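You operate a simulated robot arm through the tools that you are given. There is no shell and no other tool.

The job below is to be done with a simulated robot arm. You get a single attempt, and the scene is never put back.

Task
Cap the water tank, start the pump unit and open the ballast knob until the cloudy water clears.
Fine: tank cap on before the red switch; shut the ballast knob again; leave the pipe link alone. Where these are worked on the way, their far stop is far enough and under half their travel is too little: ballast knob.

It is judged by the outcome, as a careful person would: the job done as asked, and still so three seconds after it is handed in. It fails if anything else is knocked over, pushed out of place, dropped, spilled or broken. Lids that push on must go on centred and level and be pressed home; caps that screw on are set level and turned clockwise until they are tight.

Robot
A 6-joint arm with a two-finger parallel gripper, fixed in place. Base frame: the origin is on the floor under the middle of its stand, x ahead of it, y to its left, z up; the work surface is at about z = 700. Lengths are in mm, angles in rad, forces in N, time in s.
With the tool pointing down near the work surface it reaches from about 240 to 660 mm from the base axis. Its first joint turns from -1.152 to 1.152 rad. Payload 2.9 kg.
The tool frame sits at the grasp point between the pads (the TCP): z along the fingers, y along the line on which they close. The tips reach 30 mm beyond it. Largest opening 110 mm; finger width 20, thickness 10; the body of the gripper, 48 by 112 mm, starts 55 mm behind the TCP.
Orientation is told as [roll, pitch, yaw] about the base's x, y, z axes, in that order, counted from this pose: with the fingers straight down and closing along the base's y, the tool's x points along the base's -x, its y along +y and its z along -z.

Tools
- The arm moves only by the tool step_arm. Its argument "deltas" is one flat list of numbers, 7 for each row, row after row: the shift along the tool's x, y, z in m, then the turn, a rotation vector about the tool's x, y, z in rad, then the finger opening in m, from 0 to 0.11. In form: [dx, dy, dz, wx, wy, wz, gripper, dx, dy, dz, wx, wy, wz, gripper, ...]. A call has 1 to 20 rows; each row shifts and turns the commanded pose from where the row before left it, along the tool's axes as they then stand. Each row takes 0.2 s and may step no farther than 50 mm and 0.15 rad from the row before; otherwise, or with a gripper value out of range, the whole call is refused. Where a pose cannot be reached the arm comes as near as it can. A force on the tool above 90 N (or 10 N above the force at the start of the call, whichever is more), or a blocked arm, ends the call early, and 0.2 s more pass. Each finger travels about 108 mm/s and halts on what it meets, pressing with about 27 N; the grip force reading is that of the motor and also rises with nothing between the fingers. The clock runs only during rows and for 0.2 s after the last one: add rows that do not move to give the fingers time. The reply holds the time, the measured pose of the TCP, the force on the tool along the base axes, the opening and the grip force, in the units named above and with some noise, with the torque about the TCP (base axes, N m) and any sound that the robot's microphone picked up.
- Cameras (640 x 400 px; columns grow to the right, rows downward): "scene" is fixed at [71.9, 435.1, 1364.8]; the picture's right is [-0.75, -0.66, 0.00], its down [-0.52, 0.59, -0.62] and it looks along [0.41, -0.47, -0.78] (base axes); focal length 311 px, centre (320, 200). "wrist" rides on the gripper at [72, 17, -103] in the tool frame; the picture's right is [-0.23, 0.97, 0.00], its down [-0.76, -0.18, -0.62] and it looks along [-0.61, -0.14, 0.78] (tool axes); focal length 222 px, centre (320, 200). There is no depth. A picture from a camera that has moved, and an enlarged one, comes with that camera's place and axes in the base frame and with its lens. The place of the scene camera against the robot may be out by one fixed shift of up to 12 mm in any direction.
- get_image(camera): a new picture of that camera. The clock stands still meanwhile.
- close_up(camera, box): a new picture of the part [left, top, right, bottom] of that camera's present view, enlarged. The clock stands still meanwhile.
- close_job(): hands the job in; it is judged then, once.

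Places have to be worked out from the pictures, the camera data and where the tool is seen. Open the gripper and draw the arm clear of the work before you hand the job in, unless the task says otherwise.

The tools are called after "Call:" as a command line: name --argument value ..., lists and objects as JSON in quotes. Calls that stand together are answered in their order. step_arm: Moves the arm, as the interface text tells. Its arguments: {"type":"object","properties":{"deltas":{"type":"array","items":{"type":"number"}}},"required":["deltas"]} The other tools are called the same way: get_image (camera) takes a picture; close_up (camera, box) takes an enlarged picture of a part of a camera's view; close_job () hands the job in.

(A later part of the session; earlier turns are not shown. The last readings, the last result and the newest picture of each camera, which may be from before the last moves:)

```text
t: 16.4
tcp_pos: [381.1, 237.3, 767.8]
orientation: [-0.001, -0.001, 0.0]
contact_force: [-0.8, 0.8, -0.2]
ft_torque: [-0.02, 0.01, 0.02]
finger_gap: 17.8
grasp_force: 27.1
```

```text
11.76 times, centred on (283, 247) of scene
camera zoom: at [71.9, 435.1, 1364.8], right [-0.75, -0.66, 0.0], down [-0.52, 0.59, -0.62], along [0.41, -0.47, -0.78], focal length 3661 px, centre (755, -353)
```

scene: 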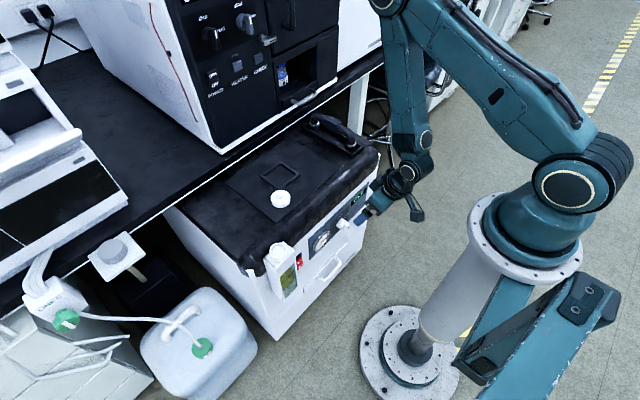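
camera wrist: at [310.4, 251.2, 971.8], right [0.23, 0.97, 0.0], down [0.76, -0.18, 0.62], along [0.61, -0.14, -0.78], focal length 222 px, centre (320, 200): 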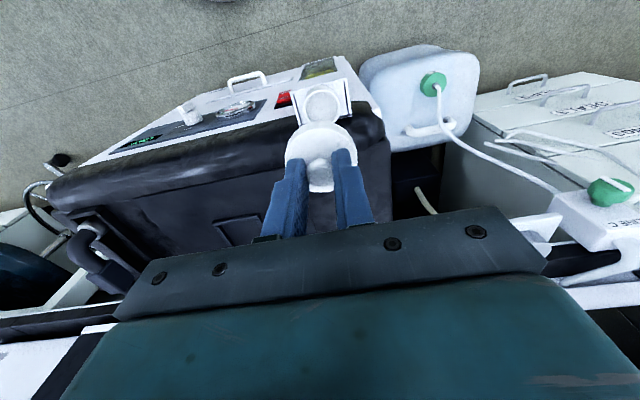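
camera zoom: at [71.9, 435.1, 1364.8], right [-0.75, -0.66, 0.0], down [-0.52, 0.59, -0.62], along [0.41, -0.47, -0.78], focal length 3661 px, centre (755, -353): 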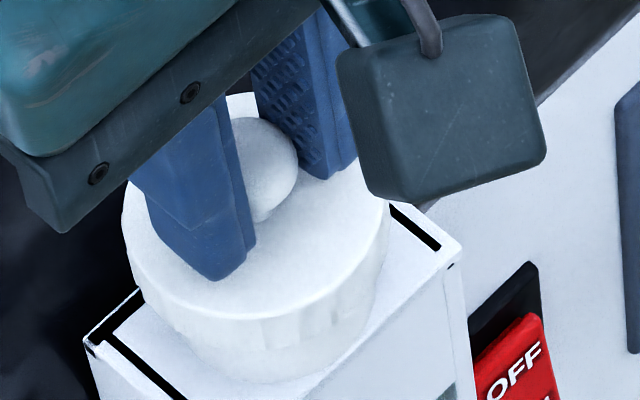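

Still no contact force at TCP z ≈ 767. Continuing 3 mm more in 1 mm steps.

Call:
step_arm --deltas '[0, 0, 0.001, 0, 0, 0, 0.01, 0, 0, 0.001, 0, 0, 0, 0.01, 0, 0, 0.001, 0, 0, 0, 0.01]'

Call:
close_up --camera "scene" --box '[265, 230, 301, 264]'

Call:
close_up --camera "wrist" --box '[275, 95, 365, 165]'

```text
t: 17.2
tcp_pos: [378.8, 237.9, 764.8]
orientation: [0.0, 0.001, 0.001]
contact_force: [-0.4, 0.9, 0.1]
ft_torque: [-0.02, 0.09, 0.01]
finger_gap: 17.7
grasp_force: 27.2
```

```text
11.76 times, centred on (283, 247) of scene
camera zoom: at [71.9, 435.1, 1364.8], right [-0.75, -0.66, 0.0], down [-0.52, 0.59, -0.62], along [0.41, -0.47, -0.78], focal length 3661 px, centre (755, -353)
```

zoom: 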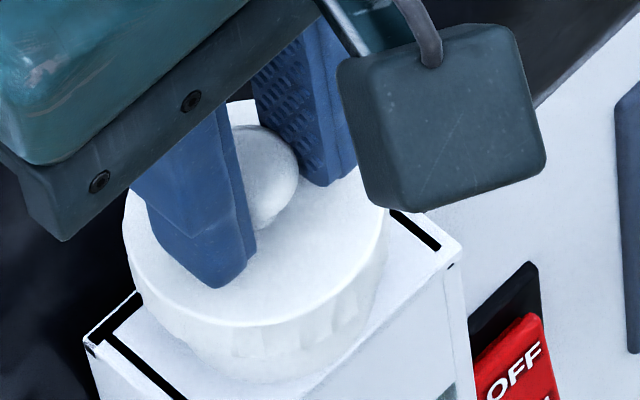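

```text
5.71 times, centred on (320, 130) of wrist
camera zoom: at [309.4, 252.5, 868.5], right [0.23, 0.97, 0.0], down [0.76, -0.18, 0.62], along [0.61, -0.14, -0.78], focal length 1269 px, centre (320, 600)
```

zoom: 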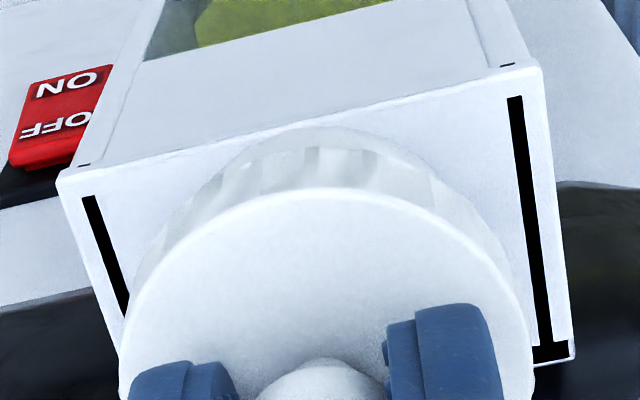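

No notable force yet (slight 0.09 N·m torque). Continuing in 1 mm steps.

Call:
step_arm --deltas '[0, 0, 0.001, 0, 0, 0, 0.01, 0, 0, 0.001, 0, 0, 0, 0.01]'

Call:
close_up --camera "scene" --box '[265, 230, 301, 264]'

```text
t: 17.8
tcp_pos: [379.3, 236.1, 762.3]
orientation: [0.0, -0.001, 0.001]
contact_force: [-1.0, -0.2, 0.2]
ft_torque: [0.03, 0.11, 0.01]
finger_gap: 18.0
grasp_force: 27.0
```

```text
11.76 times, centred on (283, 247) of scene
camera zoom: at [71.9, 435.1, 1364.8], right [-0.75, -0.66, 0.0], down [-0.52, 0.59, -0.62], along [0.41, -0.47, -0.78], focal length 3661 px, centre (755, -353)
```

zoom: 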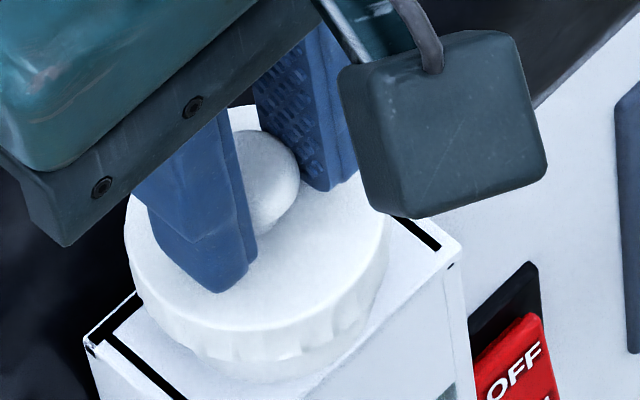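

The skirt is sliding over the neck; a slight side force (-x) suggests easing 0.4 mm toward the robot. Continuing down.

Call:
step_arm --deltas '[0.0004, 0, 0.001, 0, 0, 0, 0.01, 0, 0, 0.001, 0, 0, 0, 0.01, 0, 0, 0.001, 0, 0, 0, 0.01]'

Call:
close_up --camera "scene" --box '[265, 230, 301, 264]'

Call:
close_up --camera "wrist" --box '[275, 95, 365, 165]'

```text
t: 18.6
tcp_pos: [378.4, 237.0, 760.8]
orientation: [0.002, 0.0, -0.001]
contact_force: [0.7, 1.0, -0.2]
ft_torque: [-0.01, 0.0, -0.02]
finger_gap: 17.8
grasp_force: 27.0
```

```text
11.76 times, centred on (283, 247) of scene
camera zoom: at [71.9, 435.1, 1364.8], right [-0.75, -0.66, 0.0], down [-0.52, 0.59, -0.62], along [0.41, -0.47, -0.78], focal length 3661 px, centre (755, -353)
```

zoom: 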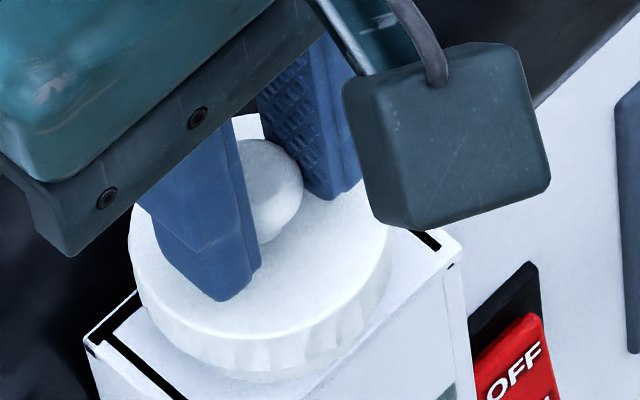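

```text
5.71 times, centred on (320, 130) of wrist
camera zoom: at [308.9, 252.4, 863.4], right [0.23, 0.97, 0.0], down [0.76, -0.18, 0.62], along [0.61, -0.14, -0.78], focal length 1269 px, centre (320, 600)
```

zoom: 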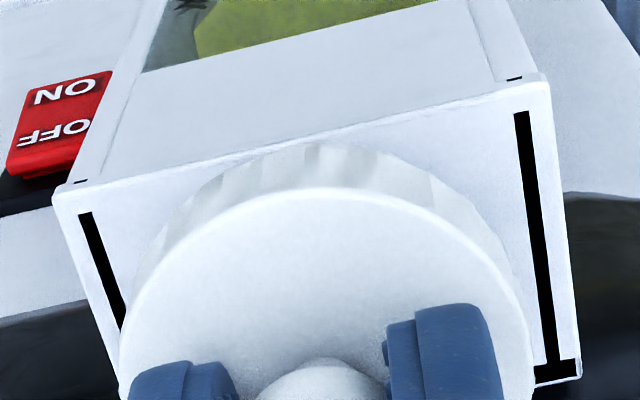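

The side load has vanished, so the cap is well centred on the neck. Continuing down in 1 mm steps and watching for the seat.

Call:
step_arm --deltas '[0, 0, 0.001, 0, 0, 0, 0.01, 0, 0, 0.001, 0, 0, 0, 0.01, 0, 0, 0.001, 0, 0, 0, 0.01]'

Call:
close_up --camera "scene" --box '[265, 230, 301, 264]'

```text
t: 19.4
tcp_pos: [378.7, 236.4, 757.8]
orientation: [0.003, -0.001, 0.001]
contact_force: [-14.5, 2.9, 33.6]
ft_torque: [0.09, 0.23, 0.03]
finger_gap: 17.9
grasp_force: 26.6
heard: snap
```

```text
11.76 times, centred on (283, 247) of scene
camera zoom: at [71.2, 434.9, 1364.9], right [-0.75, -0.66, 0.0], down [-0.52, 0.59, -0.62], along [0.41, -0.47, -0.78], focal length 3661 px, centre (755, -353)
```

zoom: 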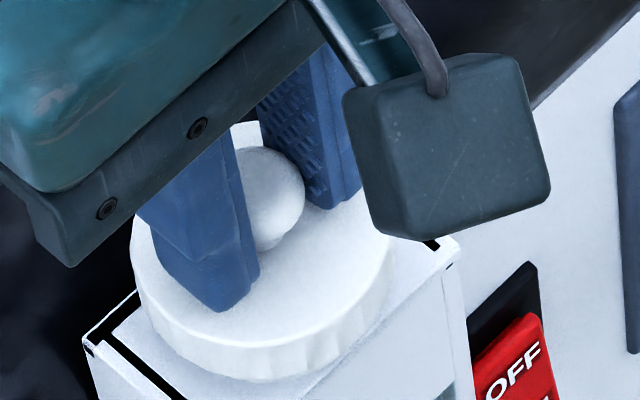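

A snap was heard with 34 N of downward resistance – the push-on cap has seated. I'll ease the side load slightly and press 0.5 mm more to be sure it's home.

Call:
step_arm --deltas '[0.0004, 0, 0.0003, 0, 0, 0, 0.01, 0.0003, 0, 0.0003, 0, 0, 0, 0.01]'

Call:
close_up --camera "wrist" --box '[275, 95, 365, 165]'

```text
t: 20.0
tcp_pos: [378.8, 236.3, 756.7]
orientation: [0.002, -0.002, 0.002]
contact_force: [-10.5, 6.2, 32.7]
ft_torque: [0.17, 0.18, 0.03]
finger_gap: 17.6
grasp_force: 27.2
```

```text
5.71 times, centred on (320, 130) of wrist
camera zoom: at [308.2, 252.6, 860.6], right [0.23, 0.97, 0.0], down [0.76, -0.18, 0.62], along [0.61, -0.14, -0.78], focal length 1269 px, centre (320, 600)
```

zoom: 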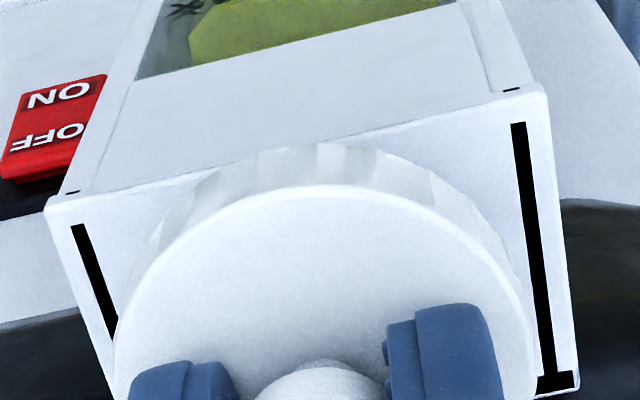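

The vertical load hasn't risen further, so the fingers may be slipping on the nub. I'll open slightly to straddle the nub and then press with both fingertips on the disc to make sure it's fully home.

Call:
step_arm --deltas '[0, 0, 0, 0, 0, 0, 0.026, 0, 0, 0, 0, 0, 0, 0.026]'

Call:
close_up --camera "scene" --box '[265, 230, 301, 264]'

Call:
close_up --camera "wrist" --box '[265, 95, 375, 180]'

```text
t: 20.6
tcp_pos: [378.5, 235.5, 755.2]
orientation: [-0.003, 0.002, -0.001]
contact_force: [0.0, -0.7, -0.2]
ft_torque: [-0.01, -0.06, 0.01]
finger_gap: 25.7
grasp_force: 0.0
```

```text
11.76 times, centred on (283, 247) of scene
camera zoom: at [71.9, 435.1, 1364.8], right [-0.75, -0.66, 0.0], down [-0.52, 0.59, -0.62], along [0.41, -0.47, -0.78], focal length 3661 px, centre (755, -353)
```

zoom: 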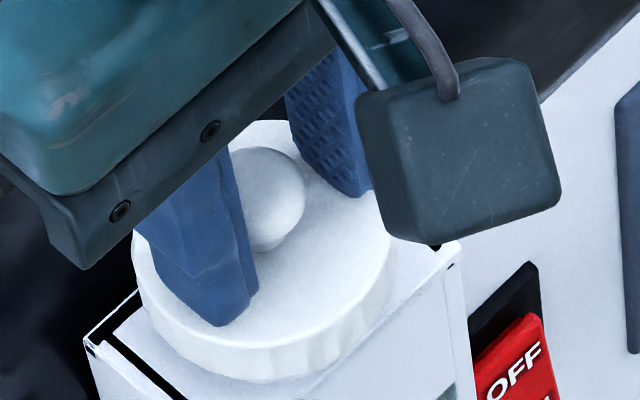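

```text
4.71 times, centred on (320, 138) of wrist
camera zoom: at [307.8, 251.4, 859.1], right [0.23, 0.97, 0.0], down [0.76, -0.18, 0.62], along [0.6, -0.14, -0.78], focal length 1045 px, centre (320, 494)
```

zoom: 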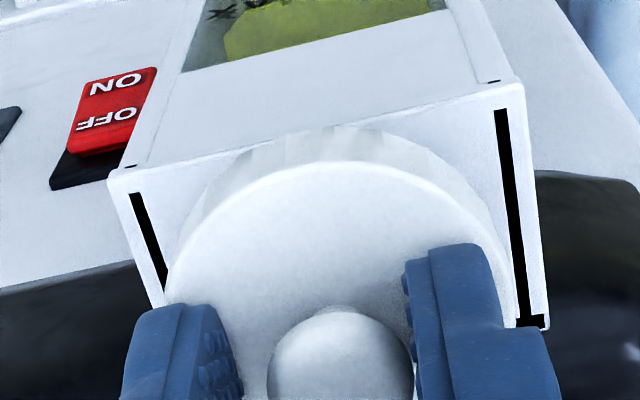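

The cap stays on by itself. The gripper is about 2 mm to the -y side of the nub, so I'll recentre and lower until both tips press on the disc.

Call:
step_arm --deltas '[0, 0.0022, 0, 0, 0, 0, 0.028, 0, 0, 0.001, 0, 0, 0, 0.028, 0, 0, 0.001, 0, 0, 0, 0.028]'

Call:
close_up --camera "wrist" --box '[265, 95, 375, 180]'

```text
t: 21.4
tcp_pos: [379.9, 238.0, 756.4]
orientation: [-0.001, 0.001, 0.0]
contact_force: [-5.3, -4.2, 18.9]
ft_torque: [-0.12, 0.14, -0.01]
finger_gap: 28.2
grasp_force: 0.0
```

```text
4.71 times, centred on (320, 138) of wrist
camera zoom: at [307.9, 254.3, 858.7], right [0.23, 0.97, 0.0], down [0.76, -0.18, 0.62], along [0.61, -0.14, -0.78], focal length 1045 px, centre (320, 494)
```

zoom: 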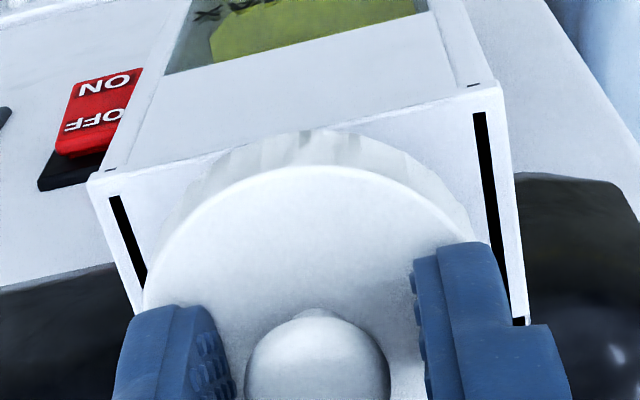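

Both tips are on the disc with 19 N. I'll press further to about 50–60 N to make sure the cap is home.

Call:
step_arm --deltas '[0, 0, 0.001, 0, 0, 0, 0.028, 0, 0, 0.001, 0, 0, 0, 0.028]'

```text
t: 22.0
tcp_pos: [379.2, 237.4, 755.2]
orientation: [0.0, -0.001, -0.001]
contact_force: [-16.2, -10.7, 60.2]
ft_torque: [-0.41, 0.46, -0.03]
finger_gap: 28.1
grasp_force: 0.0
```

60 N with no further movement or sound: the cap is firmly seated. I'll lift off straight up and inspect it.

Call:
step_arm --deltas '[0, 0, -0.003, 0, 0, 0, 0.03, 0, 0, -0.007, 0, 0, 0, 0.04, 0, 0, -0.02, 0, 0, 0, 0.05, 0, 0, -0.03, 0, 0, 0, 0.05, 0, 0, -0.03, 0, 0, 0, 0.05, 0, 0, 0, 0, 0, 0, 0.05]'

Call:
close_up --camera "wrist" --box '[265, 75, 375, 160]'

Call:
close_up --camera "scene" --box '[260, 225, 320, 275]'

```text
t: 23.4
tcp_pos: [378.4, 239.0, 842.9]
orientation: [-0.003, 0.0, 0.002]
contact_force: [0.5, -0.3, 0.1]
ft_torque: [-0.02, 0.02, -0.04]
finger_gap: 50.2
grasp_force: 0.0
```

```text
4.71 times, centred on (320, 118) of wrist
camera zoom: at [308.4, 253.9, 945.8], right [0.23, 0.97, 0.0], down [0.76, -0.18, 0.62], along [0.61, -0.14, -0.78], focal length 1045 px, centre (320, 588)
```

zoom: 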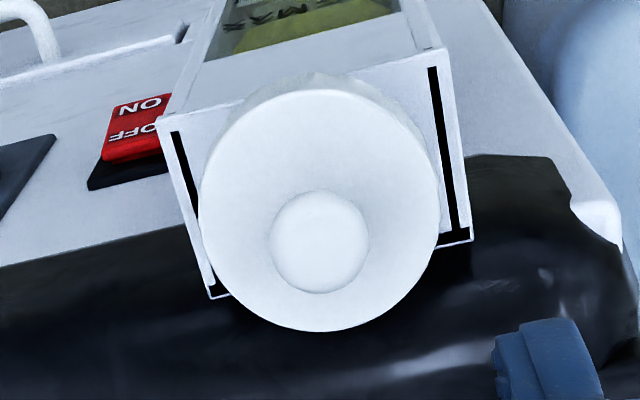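

```text
8.00 times, centred on (290, 250) of scene
camera zoom: at [71.9, 435.1, 1364.8], right [-0.75, -0.66, 0.0], down [-0.52, 0.59, -0.62], along [0.41, -0.47, -0.78], focal length 2490 px, centre (560, -200)
```

zoom: 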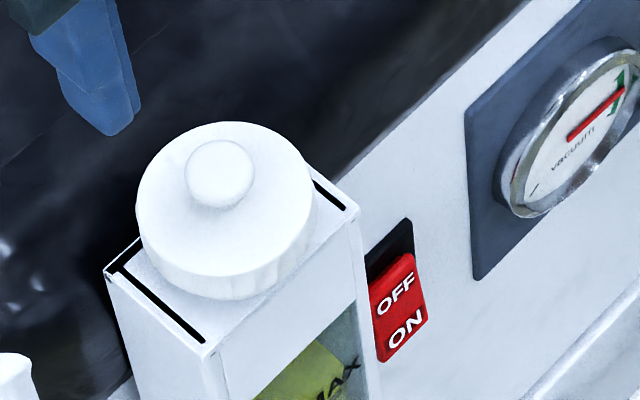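

The cap is on, level and centred. Next the red switch: I'll move back in front of the panel at y ≈ 160 with closed fingers and pitch the tool forward, then look again.

Call:
step_arm --deltas '[0.0157, -0.0158, 0.01, 0, 0, 0, 0.03, 0.0157, -0.0158, 0.02, 0, 0, 0, 0.01, 0.0157, -0.0158, 0.0286, 0, 0, 0, 0, 0.0157, -0.0158, 0.0286, 0, 0, 0, 0, 0.0157, -0.0158, 0.0286, 0, 0, 0, 0, 0, 0, 0.0286, 0, 0, 0, 0, 0, 0, 0, 0, -0.15, 0, 0, 0, 0, 0, 0, -0.15, 0, 0, 0, 0, 0, 0, -0.15, 0, 0, 0, 0, 0, 0, -0.15, 0, 0]'

Call:
get_image --camera "wrist"

Call:
get_image --camera "scene"

```text
t: 25.6
tcp_pos: [299.8, 159.3, 698.2]
orientation: [0.0, -0.599, 0.002]
contact_force: [-0.7, -0.9, 0.5]
ft_torque: [-0.03, 0.02, 0.01]
finger_gap: 0.0
grasp_force: 27.5
```

```text
taken
camera wrist: at [183.8, 175.6, 742.7], right [0.19, 0.97, 0.13], down [0.28, -0.18, 0.94], along [0.94, -0.14, -0.3], focal length 222 px, centre (320, 200)
```

wrist: 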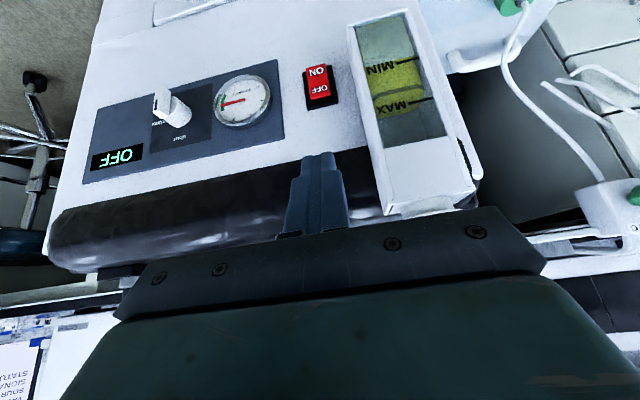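

```text
taken
```

scene: 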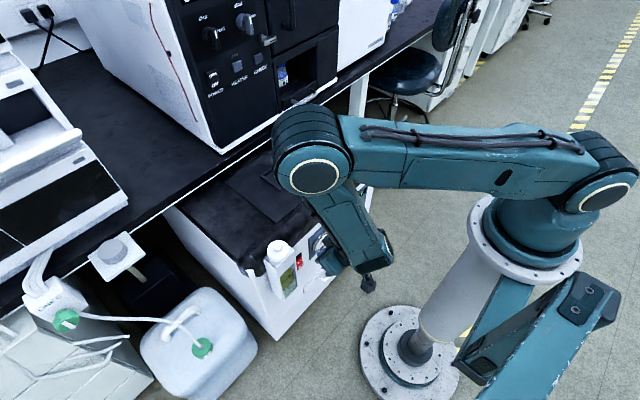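

Good: this pose is reachable and the fingers are closed. Enlarging the switch and knob from this view.

Call:
close_up --camera "wrist" --box '[285, 50, 365, 120]'

Call:
close_up --camera "wrist" --box '[80, 60, 290, 190]'

Call:
close_up --camera "wrist" --box '[260, 20, 500, 240]'

```text
5.71 times, centred on (325, 85) of wrist
camera zoom: at [183.8, 175.6, 742.7], right [0.19, 0.97, 0.13], down [0.28, -0.18, 0.94], along [0.94, -0.14, -0.3], focal length 1269 px, centre (291, 857)
```

zoom: 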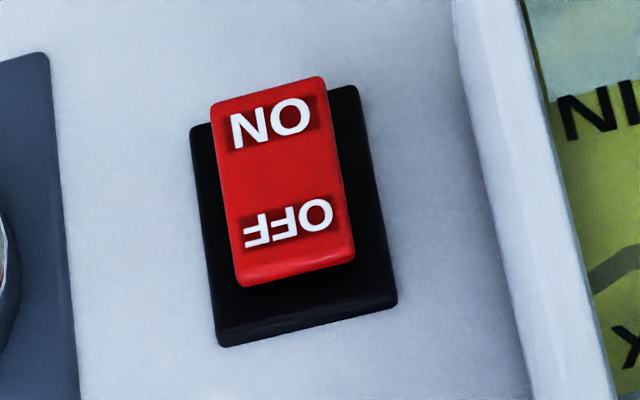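

```text
3.05 times, centred on (185, 125) of wrist
camera zoom: at [183.8, 175.6, 742.7], right [0.19, 0.97, 0.13], down [0.28, -0.18, 0.94], along [0.94, -0.14, -0.3], focal length 677 px, centre (731, 429)
```

zoom: 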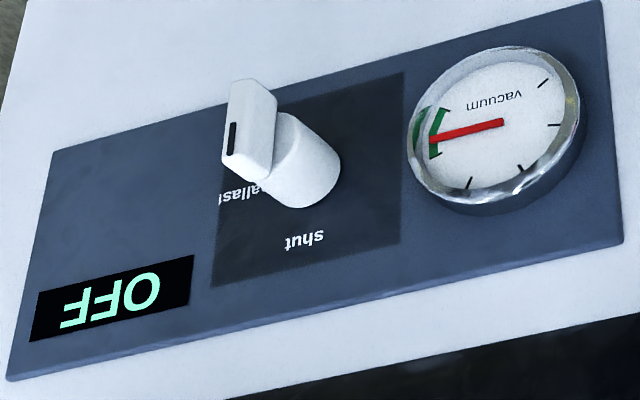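

```text
1.82 times, centred on (380, 130) of wrist
camera zoom: at [183.8, 175.6, 742.7], right [0.19, 0.97, 0.13], down [0.28, -0.18, 0.94], along [0.94, -0.14, -0.3], focal length 404 px, centre (211, 327)
```

zoom: 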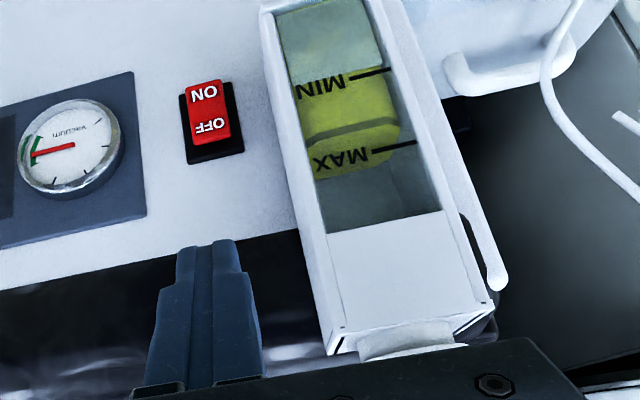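

The rocker base spans about y 142–180, z 490–552 on the panel (x ≈ 409), with "ON" at the lower end near (399, 160, 505). I'll lower in front of it and increase the pitch so the gripper body stays clear of the tank.

Call:
step_arm --deltas '[0.013, -0.001, 0.0307, 0, 0, 0, 0, 0.013, -0.001, 0.0307, 0, 0, 0, 0, 0.013, -0.001, 0.0307, 0, 0, 0, 0, 0, 0, 0, 0, -0.15, 0, 0, 0, 0, 0, 0, -0.15, 0, 0]'

Call:
get_image --camera "wrist"

Call:
get_image --camera "scene"

```text
t: 26.8
tcp_pos: [320.7, 155.2, 600.9]
orientation: [-0.002, -0.9, 0.001]
contact_force: [-0.9, 0.4, 0.0]
ft_torque: [-0.04, 0.0, -0.03]
finger_gap: 0.0
grasp_force: 27.6
```

```text
taken
camera wrist: at [195.6, 171.9, 607.6], right [0.14, 0.97, 0.18], down [-0.01, -0.18, 0.98], along [0.99, -0.14, -0.01], focal length 222 px, centre (320, 200)
```

wrist: 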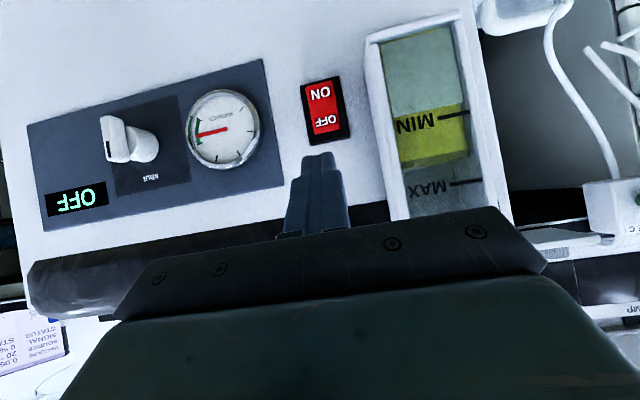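

```text
taken
```

scene: 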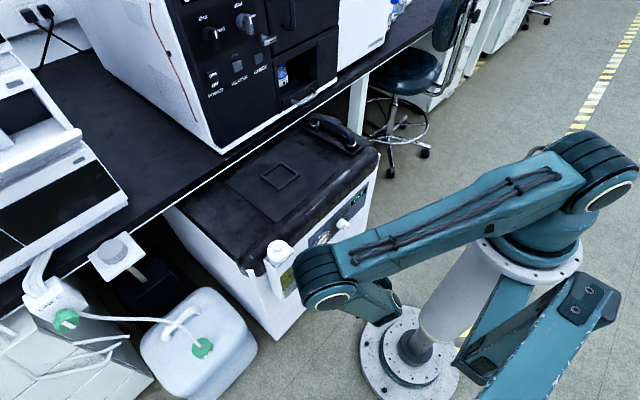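

The camera now looks almost squarely at the panel. Enlarging the switch and the knob for accurate positions.

Call:
close_up --camera "wrist" --box '[280, 60, 380, 170]'

Call:
close_up --camera "wrist" --box '[20, 50, 290, 240]'

```text
3.64 times, centred on (330, 115) of wrist
camera zoom: at [195.6, 171.9, 607.6], right [0.14, 0.97, 0.18], down [-0.01, -0.18, 0.98], along [0.99, -0.14, -0.01], focal length 808 px, centre (284, 509)
```

zoom: 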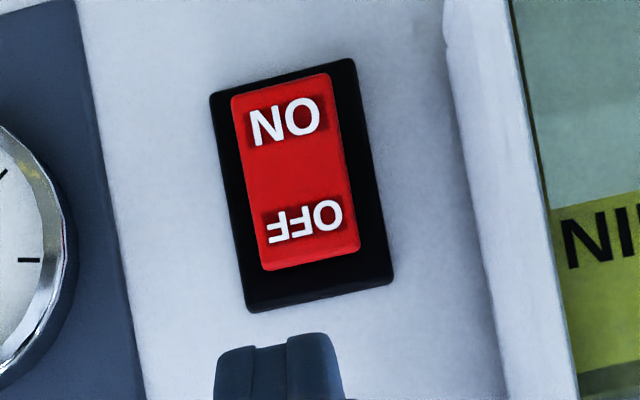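

```text
2.11 times, centred on (155, 145) of wrist
camera zoom: at [195.6, 171.9, 607.6], right [0.14, 0.97, 0.18], down [-0.01, -0.18, 0.98], along [0.99, -0.14, -0.01], focal length 468 px, centre (667, 316)
```

zoom: 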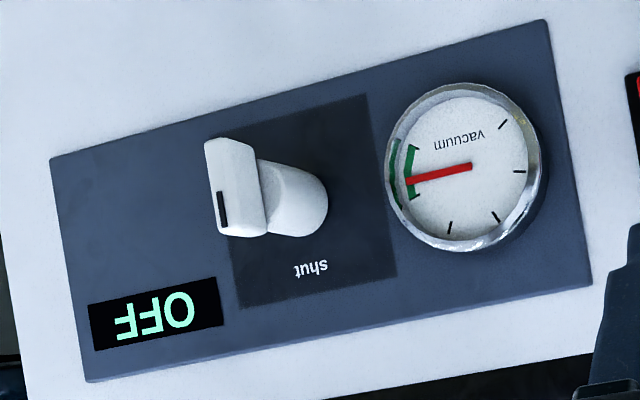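

I place the ON face near (395, 160, 508), protruding a few mm more than OFF, so the lower half must be pushed in. Moving the closed fingertips to a standoff in front of the ON end.

Call:
step_arm --deltas '[0.0171, 0.0011, 0.0239, 0, 0, 0, 0, 0.0171, 0.0011, 0.0239, 0, 0, 0, 0, 0.0171, 0.0011, 0.0239, 0, 0, 0, 0, 0, 0, 0, 0, 0, 0, 0]'

Call:
close_up --camera "wrist" --box '[250, 80, 430, 260]'

Call:
close_up --camera "scene" --box '[260, 220, 380, 320]'

```text
t: 27.8
tcp_pos: [344.9, 158.9, 514.2]
orientation: [-0.002, -0.899, 0.002]
contact_force: [0.9, 0.0, -0.7]
ft_torque: [0.05, 0.01, -0.02]
finger_gap: 0.2
grasp_force: 26.8
```

```text
2.22 times, centred on (340, 170) of wrist
camera zoom: at [220.9, 174.8, 522.2], right [0.14, 0.97, 0.18], down [-0.01, -0.18, 0.98], along [0.99, -0.14, -0.01], focal length 494 px, centre (276, 267)
```

zoom: 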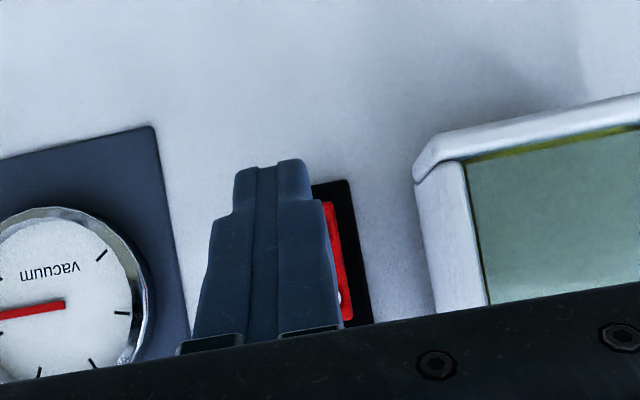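

```text
4.00 times, centred on (320, 270) of scene
camera zoom: at [71.9, 435.1, 1364.8], right [-0.75, -0.66, 0.0], down [-0.52, 0.59, -0.62], along [0.41, -0.47, -0.78], focal length 1245 px, centre (320, -80)
```

zoom: 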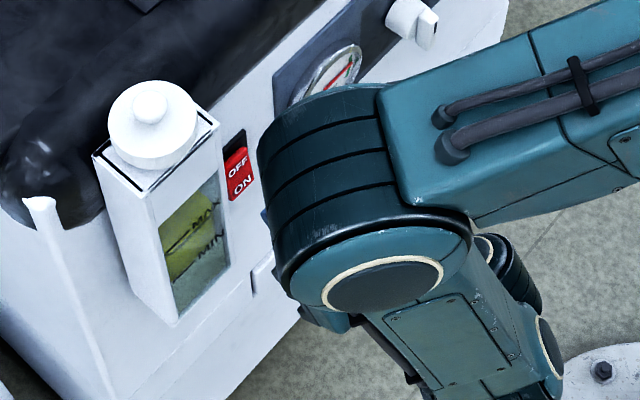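

The tips are about 20 mm in front of the switch. The red rocker spans z ≈ 501–544, so I'll raise 5 mm to hit the ON half at about z 508 and close most of the distance.

Call:
step_arm --deltas '[-0.00662, 0.0005, 0.00432, 0, 0, 0, 0, -0.00662, 0.0005, 0.00432, 0, 0, 0, 0, 0, 0, 0, 0, 0, 0, 0]'

Call:
close_up --camera "wrist" --box '[250, 80, 430, 260]'

```text
t: 28.6
tcp_pos: [360.3, 159.7, 521.1]
orientation: [-0.002, -0.899, 0.003]
contact_force: [-1.0, 0.9, 0.0]
ft_torque: [-0.01, -0.02, -0.03]
finger_gap: 0.0
grasp_force: 26.5
```

```text
2.22 times, centred on (340, 170) of wrist
camera zoom: at [235.3, 176.2, 527.7], right [0.14, 0.97, 0.18], down [-0.01, -0.18, 0.98], along [0.99, -0.14, -0.01], focal length 494 px, centre (276, 267)
```

zoom: 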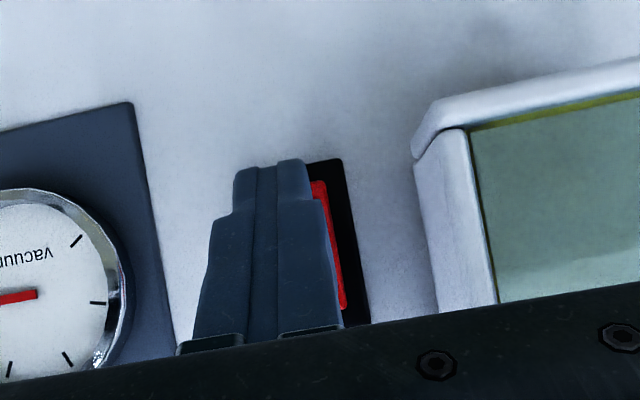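

Tip corner at about x 390, z 509. Advancing in 1.5 mm steps toward the rocker.

Call:
step_arm --deltas '[-0.00093, 0, 0.00117, 0, 0, 0, 0, -0.00093, 0, 0.00117, 0, 0, 0, 0, -0.00093, 0, 0.00117, 0, 0, 0, 0, -0.00093, 0, 0.00117, 0, 0, 0, 0]'

```text
t: 29.6
tcp_pos: [365.8, 160.7, 518.4]
orientation: [-0.001, -0.898, 0.002]
contact_force: [-0.8, -0.2, 0.7]
ft_torque: [-0.02, 0.02, 0.0]
finger_gap: 0.0
grasp_force: 27.0
```

No contact yet; continuing forward in 1 mm steps.

Call:
step_arm --deltas '[-0.00062, 0, 0.00078, 0, 0, 0, 0, -0.00062, 0, 0.00078, 0, 0, 0, 0, -0.00062, 0, 0.00078, 0, 0, 0, 0, -0.00062, 0, 0.00078, 0, 0, 0, 0]'

Call:
close_up --camera "wrist" --box '[250, 80, 430, 260]'

```text
t: 30.6
tcp_pos: [369.1, 159.8, 519.2]
orientation: [-0.003, -0.896, 0.002]
contact_force: [-15.2, 2.9, 4.0]
ft_torque: [-0.08, 0.04, 0.09]
finger_gap: 0.2
grasp_force: 27.0
```

```text
2.22 times, centred on (340, 170) of wrist
camera zoom: at [244.3, 176.0, 527.3], right [0.14, 0.97, 0.18], down [-0.01, -0.18, 0.98], along [0.99, -0.14, -0.01], focal length 494 px, centre (276, 267)
```

zoom: 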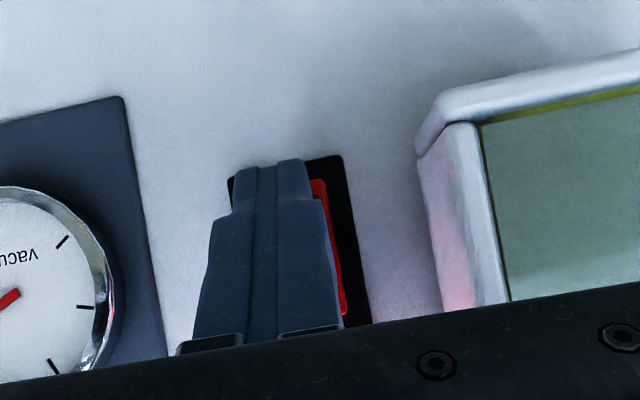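

The contact is 15 N, a red glow has appeared on the tank side and the gauge needle has moved, so the switch seems to have gone on. I'll back away and check it.

Call:
step_arm --deltas '[0.00311, 0, -0.00392, 0, 0, 0, 0, 0.0093, 0, -0.01175, 0, 0, 0, 0, 0.0124, 0, -0.0157, 0, 0, 0, 0, -0.0175, 0, -0.0139, 0, 0, 0, 0, -0.0175, 0, -0.0139, 0, 0, 0, 0, -0.0175, 0, -0.0139, 0, 0, 0, 0]'

Call:
get_image --camera "wrist"

Call:
close_up --camera "wrist" --box '[20, 50, 290, 240]'

Call:
close_up --camera "wrist" --box '[270, 30, 510, 210]'

```text
t: 32.0
tcp_pos: [330.1, 162.0, 588.6]
orientation: [-0.002, -0.899, 0.002]
contact_force: [0.4, -0.9, -0.1]
ft_torque: [0.03, -0.03, 0.0]
finger_gap: 0.0
grasp_force: 26.9
```

```text
taken
camera wrist: at [205.8, 177.3, 595.3], right [0.14, 0.97, 0.18], down [-0.01, -0.18, 0.98], along [0.99, -0.14, -0.01], focal length 222 px, centre (320, 200)
```

wrist: 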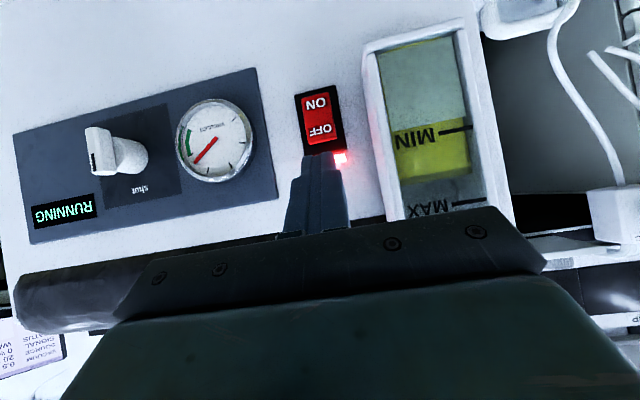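

```text
2.11 times, centred on (155, 145) of wrist
camera zoom: at [205.8, 177.3, 595.3], right [0.14, 0.97, 0.18], down [-0.01, -0.18, 0.98], along [0.99, -0.14, -0.01], focal length 468 px, centre (667, 316)
```

zoom: 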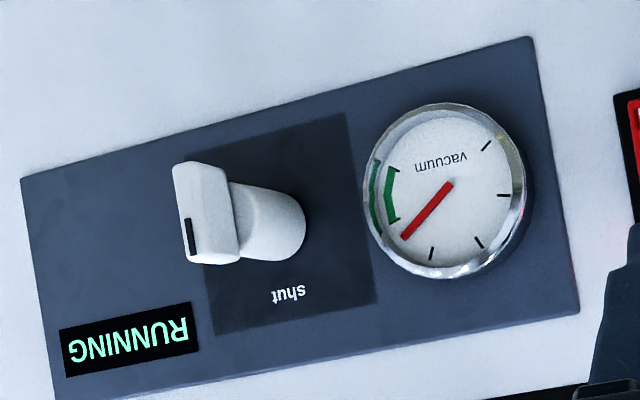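

```text
2.22 times, centred on (390, 120) of wrist
camera zoom: at [205.8, 177.3, 595.3], right [0.14, 0.97, 0.18], down [-0.01, -0.18, 0.98], along [0.99, -0.14, -0.01], focal length 494 px, centre (164, 378)
```

zoom: 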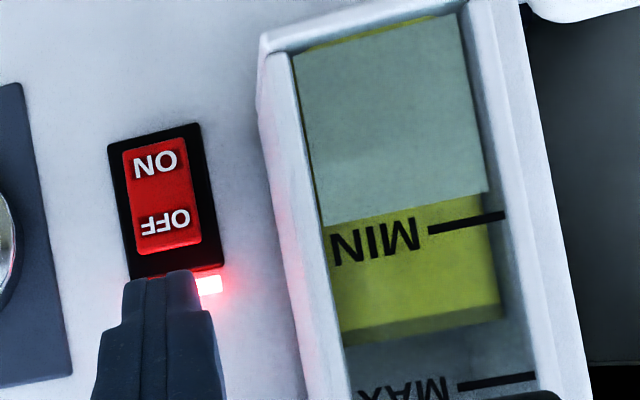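

The display reads RUNNING and the pump lamp is lit: the unit is on, with the cap already in place. Now the knob: I'll slide over in front of it (staying back and above it) for a straight-on view.

Call:
step_arm --deltas '[0.00124, -0.0394, -0.00157, 0, 0, 0, 0, 0.00124, -0.0394, -0.00157, 0, 0, 0, 0, 0.00124, -0.0394, -0.00157, 0, 0, 0, 0, 0.00124, -0.0394, -0.00157, 0, 0, 0, 0, 0.00124, -0.0394, -0.00157, 0, 0, 0, 0, 0, 0, 0, 0, 0, 0, 0]'

Call:
get_image --camera "wrist"

Call:
get_image --camera "scene"

Call:
close_up --camera "wrist" --box '[250, 70, 410, 200]'

```text
t: 33.4
tcp_pos: [365.0, -12.3, 565.4]
orientation: [-0.002, -0.896, 0.002]
contact_force: [0.7, 0.4, -0.9]
ft_torque: [0.0, -0.02, 0.01]
finger_gap: 0.0
grasp_force: 27.0
out of reach, approached as far as the arm can: row 3, 4, 5
```

```text
taken
camera wrist: at [240.9, 4.1, 573.3], right [0.14, 0.97, 0.18], down [-0.01, -0.18, 0.98], along [0.99, -0.14, -0.02], focal length 222 px, centre (320, 200)
```

wrist: 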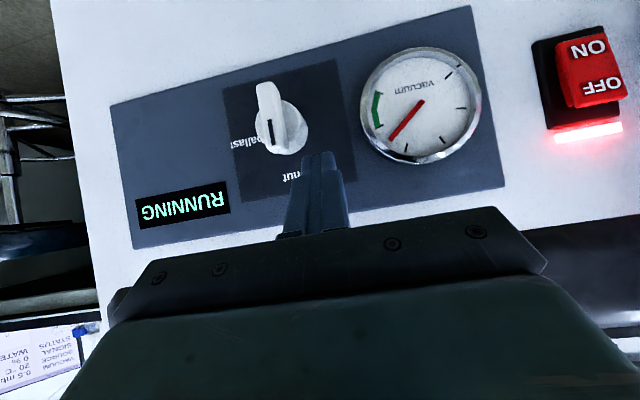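

```text
taken
```

scene: 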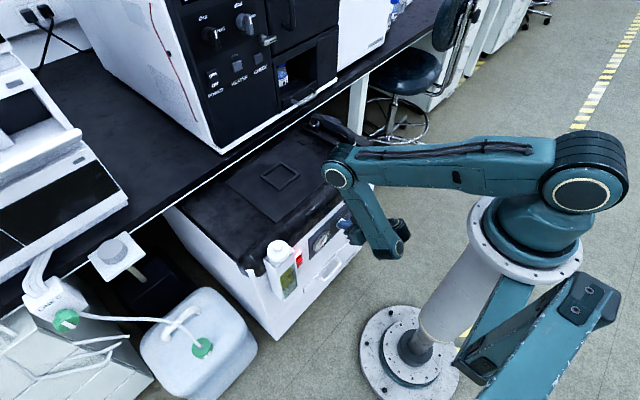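

```text
3.08 times, centred on (330, 135) of wrist
camera zoom: at [240.9, 4.1, 573.3], right [0.14, 0.97, 0.18], down [-0.01, -0.18, 0.98], along [0.99, -0.14, -0.02], focal length 684 px, centre (289, 400)
```

zoom: 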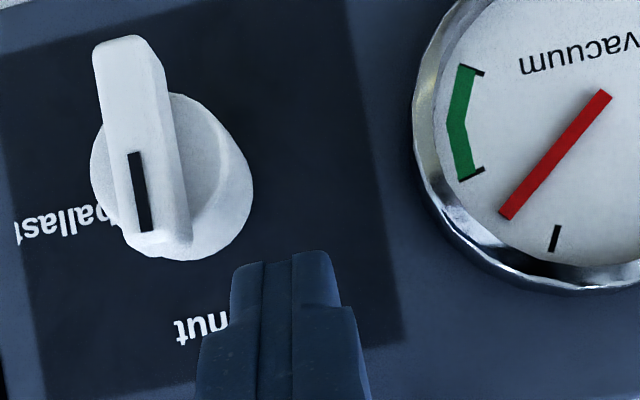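

Some of that sideways move was limited by the arm's minimum wrist radius, leaving the TCP at (365, -12, 565), still clear of everything. The bar's front face centre works out at (370.5, -37, 515): 40 mm long, about 9 mm wide, 12 mm deep. I'll raise, ease the pitch to -0.75, open the fingers and line up above the knob.

Call:
step_arm --deltas '[-0.0273, 0, -0.0219, 0, 0, 0, 0, 0, 0, 0, 0, 0.146, 0, 0.015, 0.0095, -0.0247, -0.0088, 0, 0, 0, 0.03, 0, 0, 0, 0, 0, 0, 0.03]'

Call:
get_image --camera "wrist"

Call:
close_up --camera "wrist" --box '[240, 60, 400, 200]'

Call:
get_image --camera "scene"

```text
t: 34.4
tcp_pos: [335.7, -48.7, 561.3]
orientation: [-0.088, -0.695, -0.02]
contact_force: [-0.9, 0.6, -0.1]
ft_torque: [-0.04, 0.01, -0.01]
finger_gap: 29.5
grasp_force: 0.0
out of reach, approached as far as the arm can: row 1, 2, 3
```

```text
taken
camera wrist: at [218.0, -21.2, 592.4], right [0.25, 0.96, 0.08], down [0.17, -0.13, 0.98], along [0.95, -0.23, -0.2], focal length 222 px, centre (320, 200)
```

wrist: 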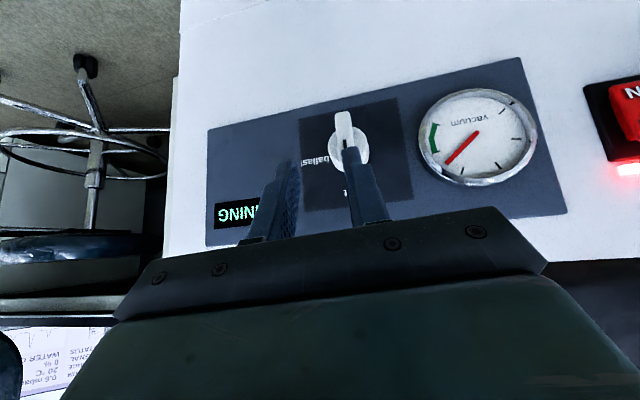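

```text
2.86 times, centred on (320, 130) of wrist
camera zoom: at [218.0, -21.2, 592.4], right [0.25, 0.96, 0.08], down [0.17, -0.13, 0.98], along [0.95, -0.23, -0.2], focal length 635 px, centre (320, 400)
```

zoom: 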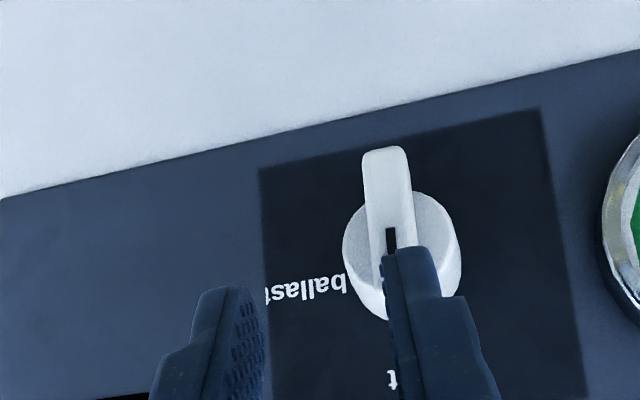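

```text
taken
```

scene: 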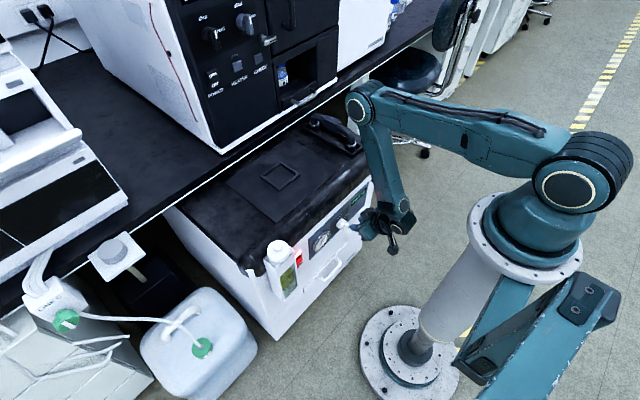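

The arm is at its inner radius limit and tilted slightly (roll -0.09). I'll move out a bit (+x, +y) and straighten to roll 0, pitch -0.70 with the fingers straddling the bar's line from above.

Call:
step_arm --deltas '[-0.0132, 0.0125, 0.0053, 0, 0, 0, 0.03, 0, 0, 0, -0.1008, -0.005, -0.0154, 0.03, 0, 0, 0, 0, 0, 0, 0.03]'

Call:
close_up --camera "wrist" --box '[220, 60, 420, 230]'

Call:
close_up --camera "scene" --box '[300, 180, 420, 280]'

```text
t: 35.2
tcp_pos: [354.2, -30.5, 577.5]
orientation: [0.042, -0.706, 0.005]
contact_force: [0.0, -0.5, 0.2]
ft_torque: [-0.01, -0.01, 0.0]
finger_gap: 30.1
grasp_force: 0.1
out of reach, approached as far as the arm can: row 1, 2
```

```text
2.35 times, centred on (320, 145) of wrist
camera zoom: at [233.6, -17.5, 609.3], right [0.14, 0.97, 0.18], down [0.18, -0.2, 0.96], along [0.97, -0.11, -0.21], focal length 523 px, centre (320, 329)
```

zoom: 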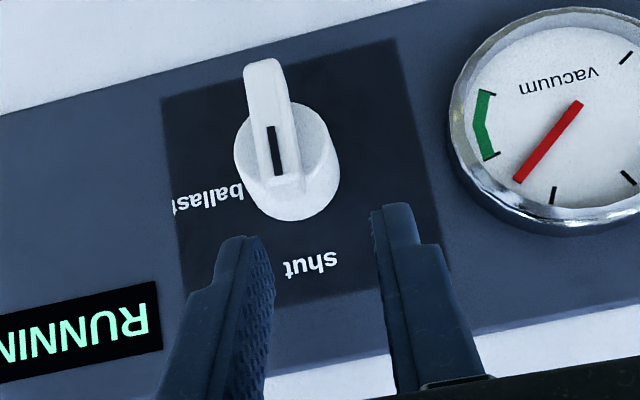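

```text
4.00 times, centred on (360, 230) of scene
camera zoom: at [71.9, 435.1, 1364.8], right [-0.75, -0.66, 0.0], down [-0.52, 0.59, -0.62], along [0.41, -0.47, -0.78], focal length 1245 px, centre (160, 80)
```

zoom: 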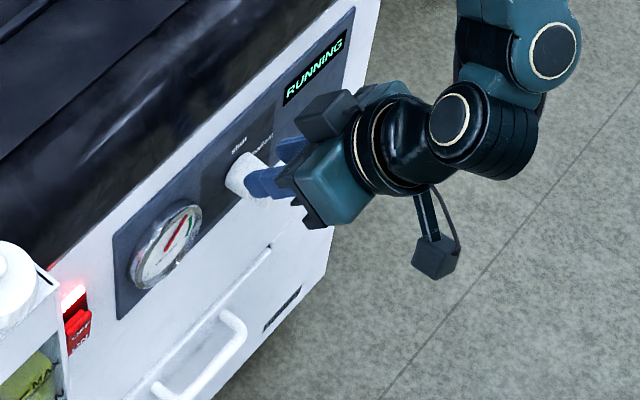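

The limit is the arm's base joint for wrist positions at negative y, so turning the knob with a firm grip isn't practical. Instead I'll use the closed fingertips at a gentler pitch (-0.5) to push the bar's upper end sideways. I retreat up and to +y, straighten and close the fingers.

Call:
step_arm --deltas '[-0.0049, 0.0185, -0.0122, 0, 0, 0, 0.02, 0, 0, 0, 0.042, 0, 0.004, 0.01, 0, 0, 0, 0, 0.103, 0, 0, 0, 0, 0, 0, 0.103, 0, 0, 0, 0, 0, 0, 0, 0, 0]'

Call:
get_image --camera "wrist"

Call:
close_up --camera "wrist" --box '[220, 60, 420, 200]'

Call:
get_image --camera "scene"

```text
t: 36.4
tcp_pos: [350.0, -11.2, 591.3]
orientation: [0.0, -0.498, -0.001]
contact_force: [0.0, 0.8, -0.1]
ft_torque: [0.02, 0.0, 0.05]
finger_gap: 0.0
grasp_force: 26.8
```

```text
taken
camera wrist: at [238.6, 5.3, 646.8], right [0.2, 0.97, 0.11], down [0.37, -0.18, 0.91], along [0.91, -0.14, -0.4], focal length 222 px, centre (320, 200)
```

wrist: 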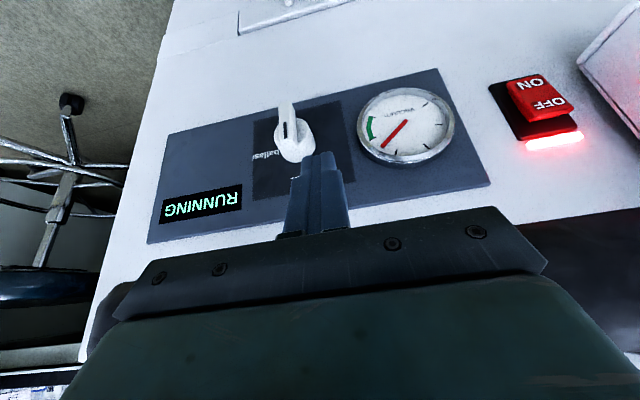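

```text
2.86 times, centred on (320, 130) of wrist
camera zoom: at [238.6, 5.3, 646.8], right [0.2, 0.97, 0.11], down [0.37, -0.18, 0.91], along [0.91, -0.14, -0.4], focal length 635 px, centre (320, 400)
```

zoom: 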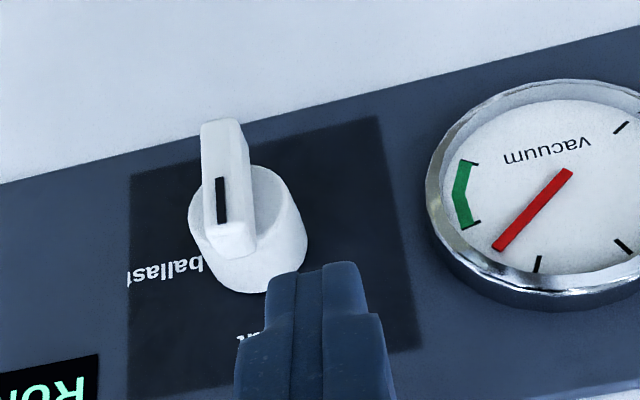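

```text
taken
```

scene: 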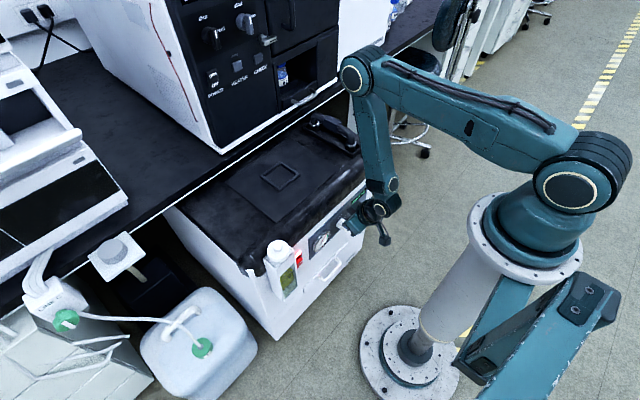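

The bar axis re-measures at about (y -35, z 515.5). I'll lower the closed tips beside the bar's upper end on its +y side, with about 8 mm of clearance.

Call:
step_arm --deltas '[0.00835, 0, 0.0204, 0, 0, 0, 0, 0.00835, 0, 0.0204, 0, 0, 0, 0, 0, 0, 0, 0, 0, 0, 0]'

Call:
close_up --camera "wrist" --box '[220, 60, 420, 220]'

Call:
close_up --camera "scene" --box '[310, 190, 390, 260]'

```text
t: 37.2
tcp_pos: [354.5, -11.6, 547.0]
orientation: [0.0, -0.499, -0.001]
contact_force: [0.5, 0.0, -0.8]
ft_torque: [0.03, -0.03, -0.01]
finger_gap: 0.1
grasp_force: 26.5
```

```text
2.50 times, centred on (320, 140) of wrist
camera zoom: at [243.1, 5.2, 602.7], right [0.2, 0.97, 0.11], down [0.37, -0.18, 0.91], along [0.91, -0.14, -0.4], focal length 555 px, centre (320, 350)
```

zoom: 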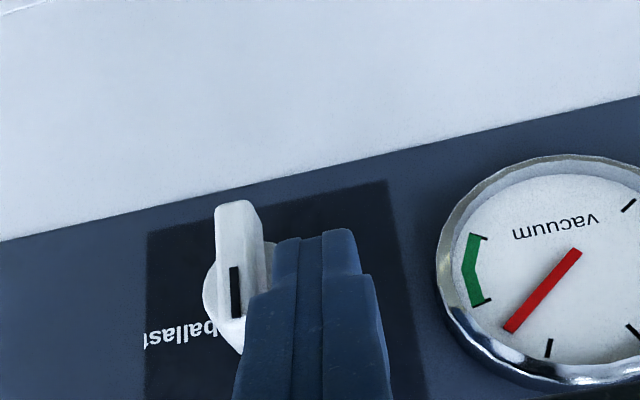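

```text
5.71 times, centred on (350, 225) of scene
camera zoom: at [71.9, 435.1, 1364.8], right [-0.75, -0.66, 0.0], down [-0.52, 0.59, -0.62], along [0.41, -0.47, -0.78], focal length 1778 px, centre (149, 57)
```

zoom: 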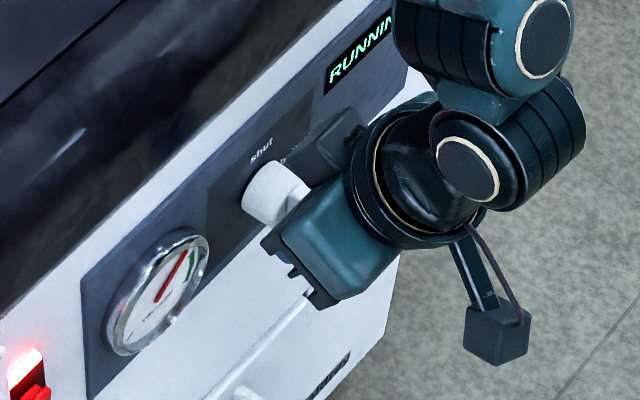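

The tips are beside the bar with about 8 mm to go. I'll push in -y in 3 mm steps and watch the force.

Call:
step_arm --deltas '[0, -0.003, 0, 0, 0, 0, 0, 0, -0.003, 0, 0, 0, 0, 0, 0, -0.003, 0, 0, 0, 0, 0, 0, -0.003, 0, 0, 0, 0, 0]'

Call:
close_up --camera "wrist" --box '[220, 60, 420, 220]'

```text
t: 38.2
tcp_pos: [354.9, -21.5, 547.2]
orientation: [0.005, -0.497, -0.001]
contact_force: [-4.1, 19.3, 16.1]
ft_torque: [0.37, -0.15, 0.24]
finger_gap: 0.0
grasp_force: 27.2
```

```text
2.50 times, centred on (320, 140) of wrist
camera zoom: at [243.0, -5.1, 603.5], right [0.2, 0.97, 0.11], down [0.37, -0.18, 0.91], along [0.91, -0.14, -0.4], focal length 555 px, centre (320, 350)
```

zoom: 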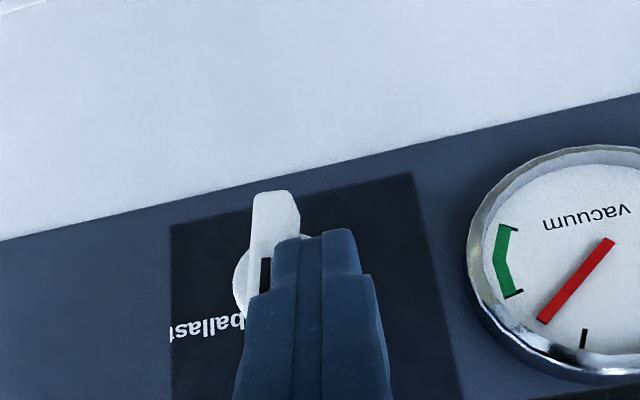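

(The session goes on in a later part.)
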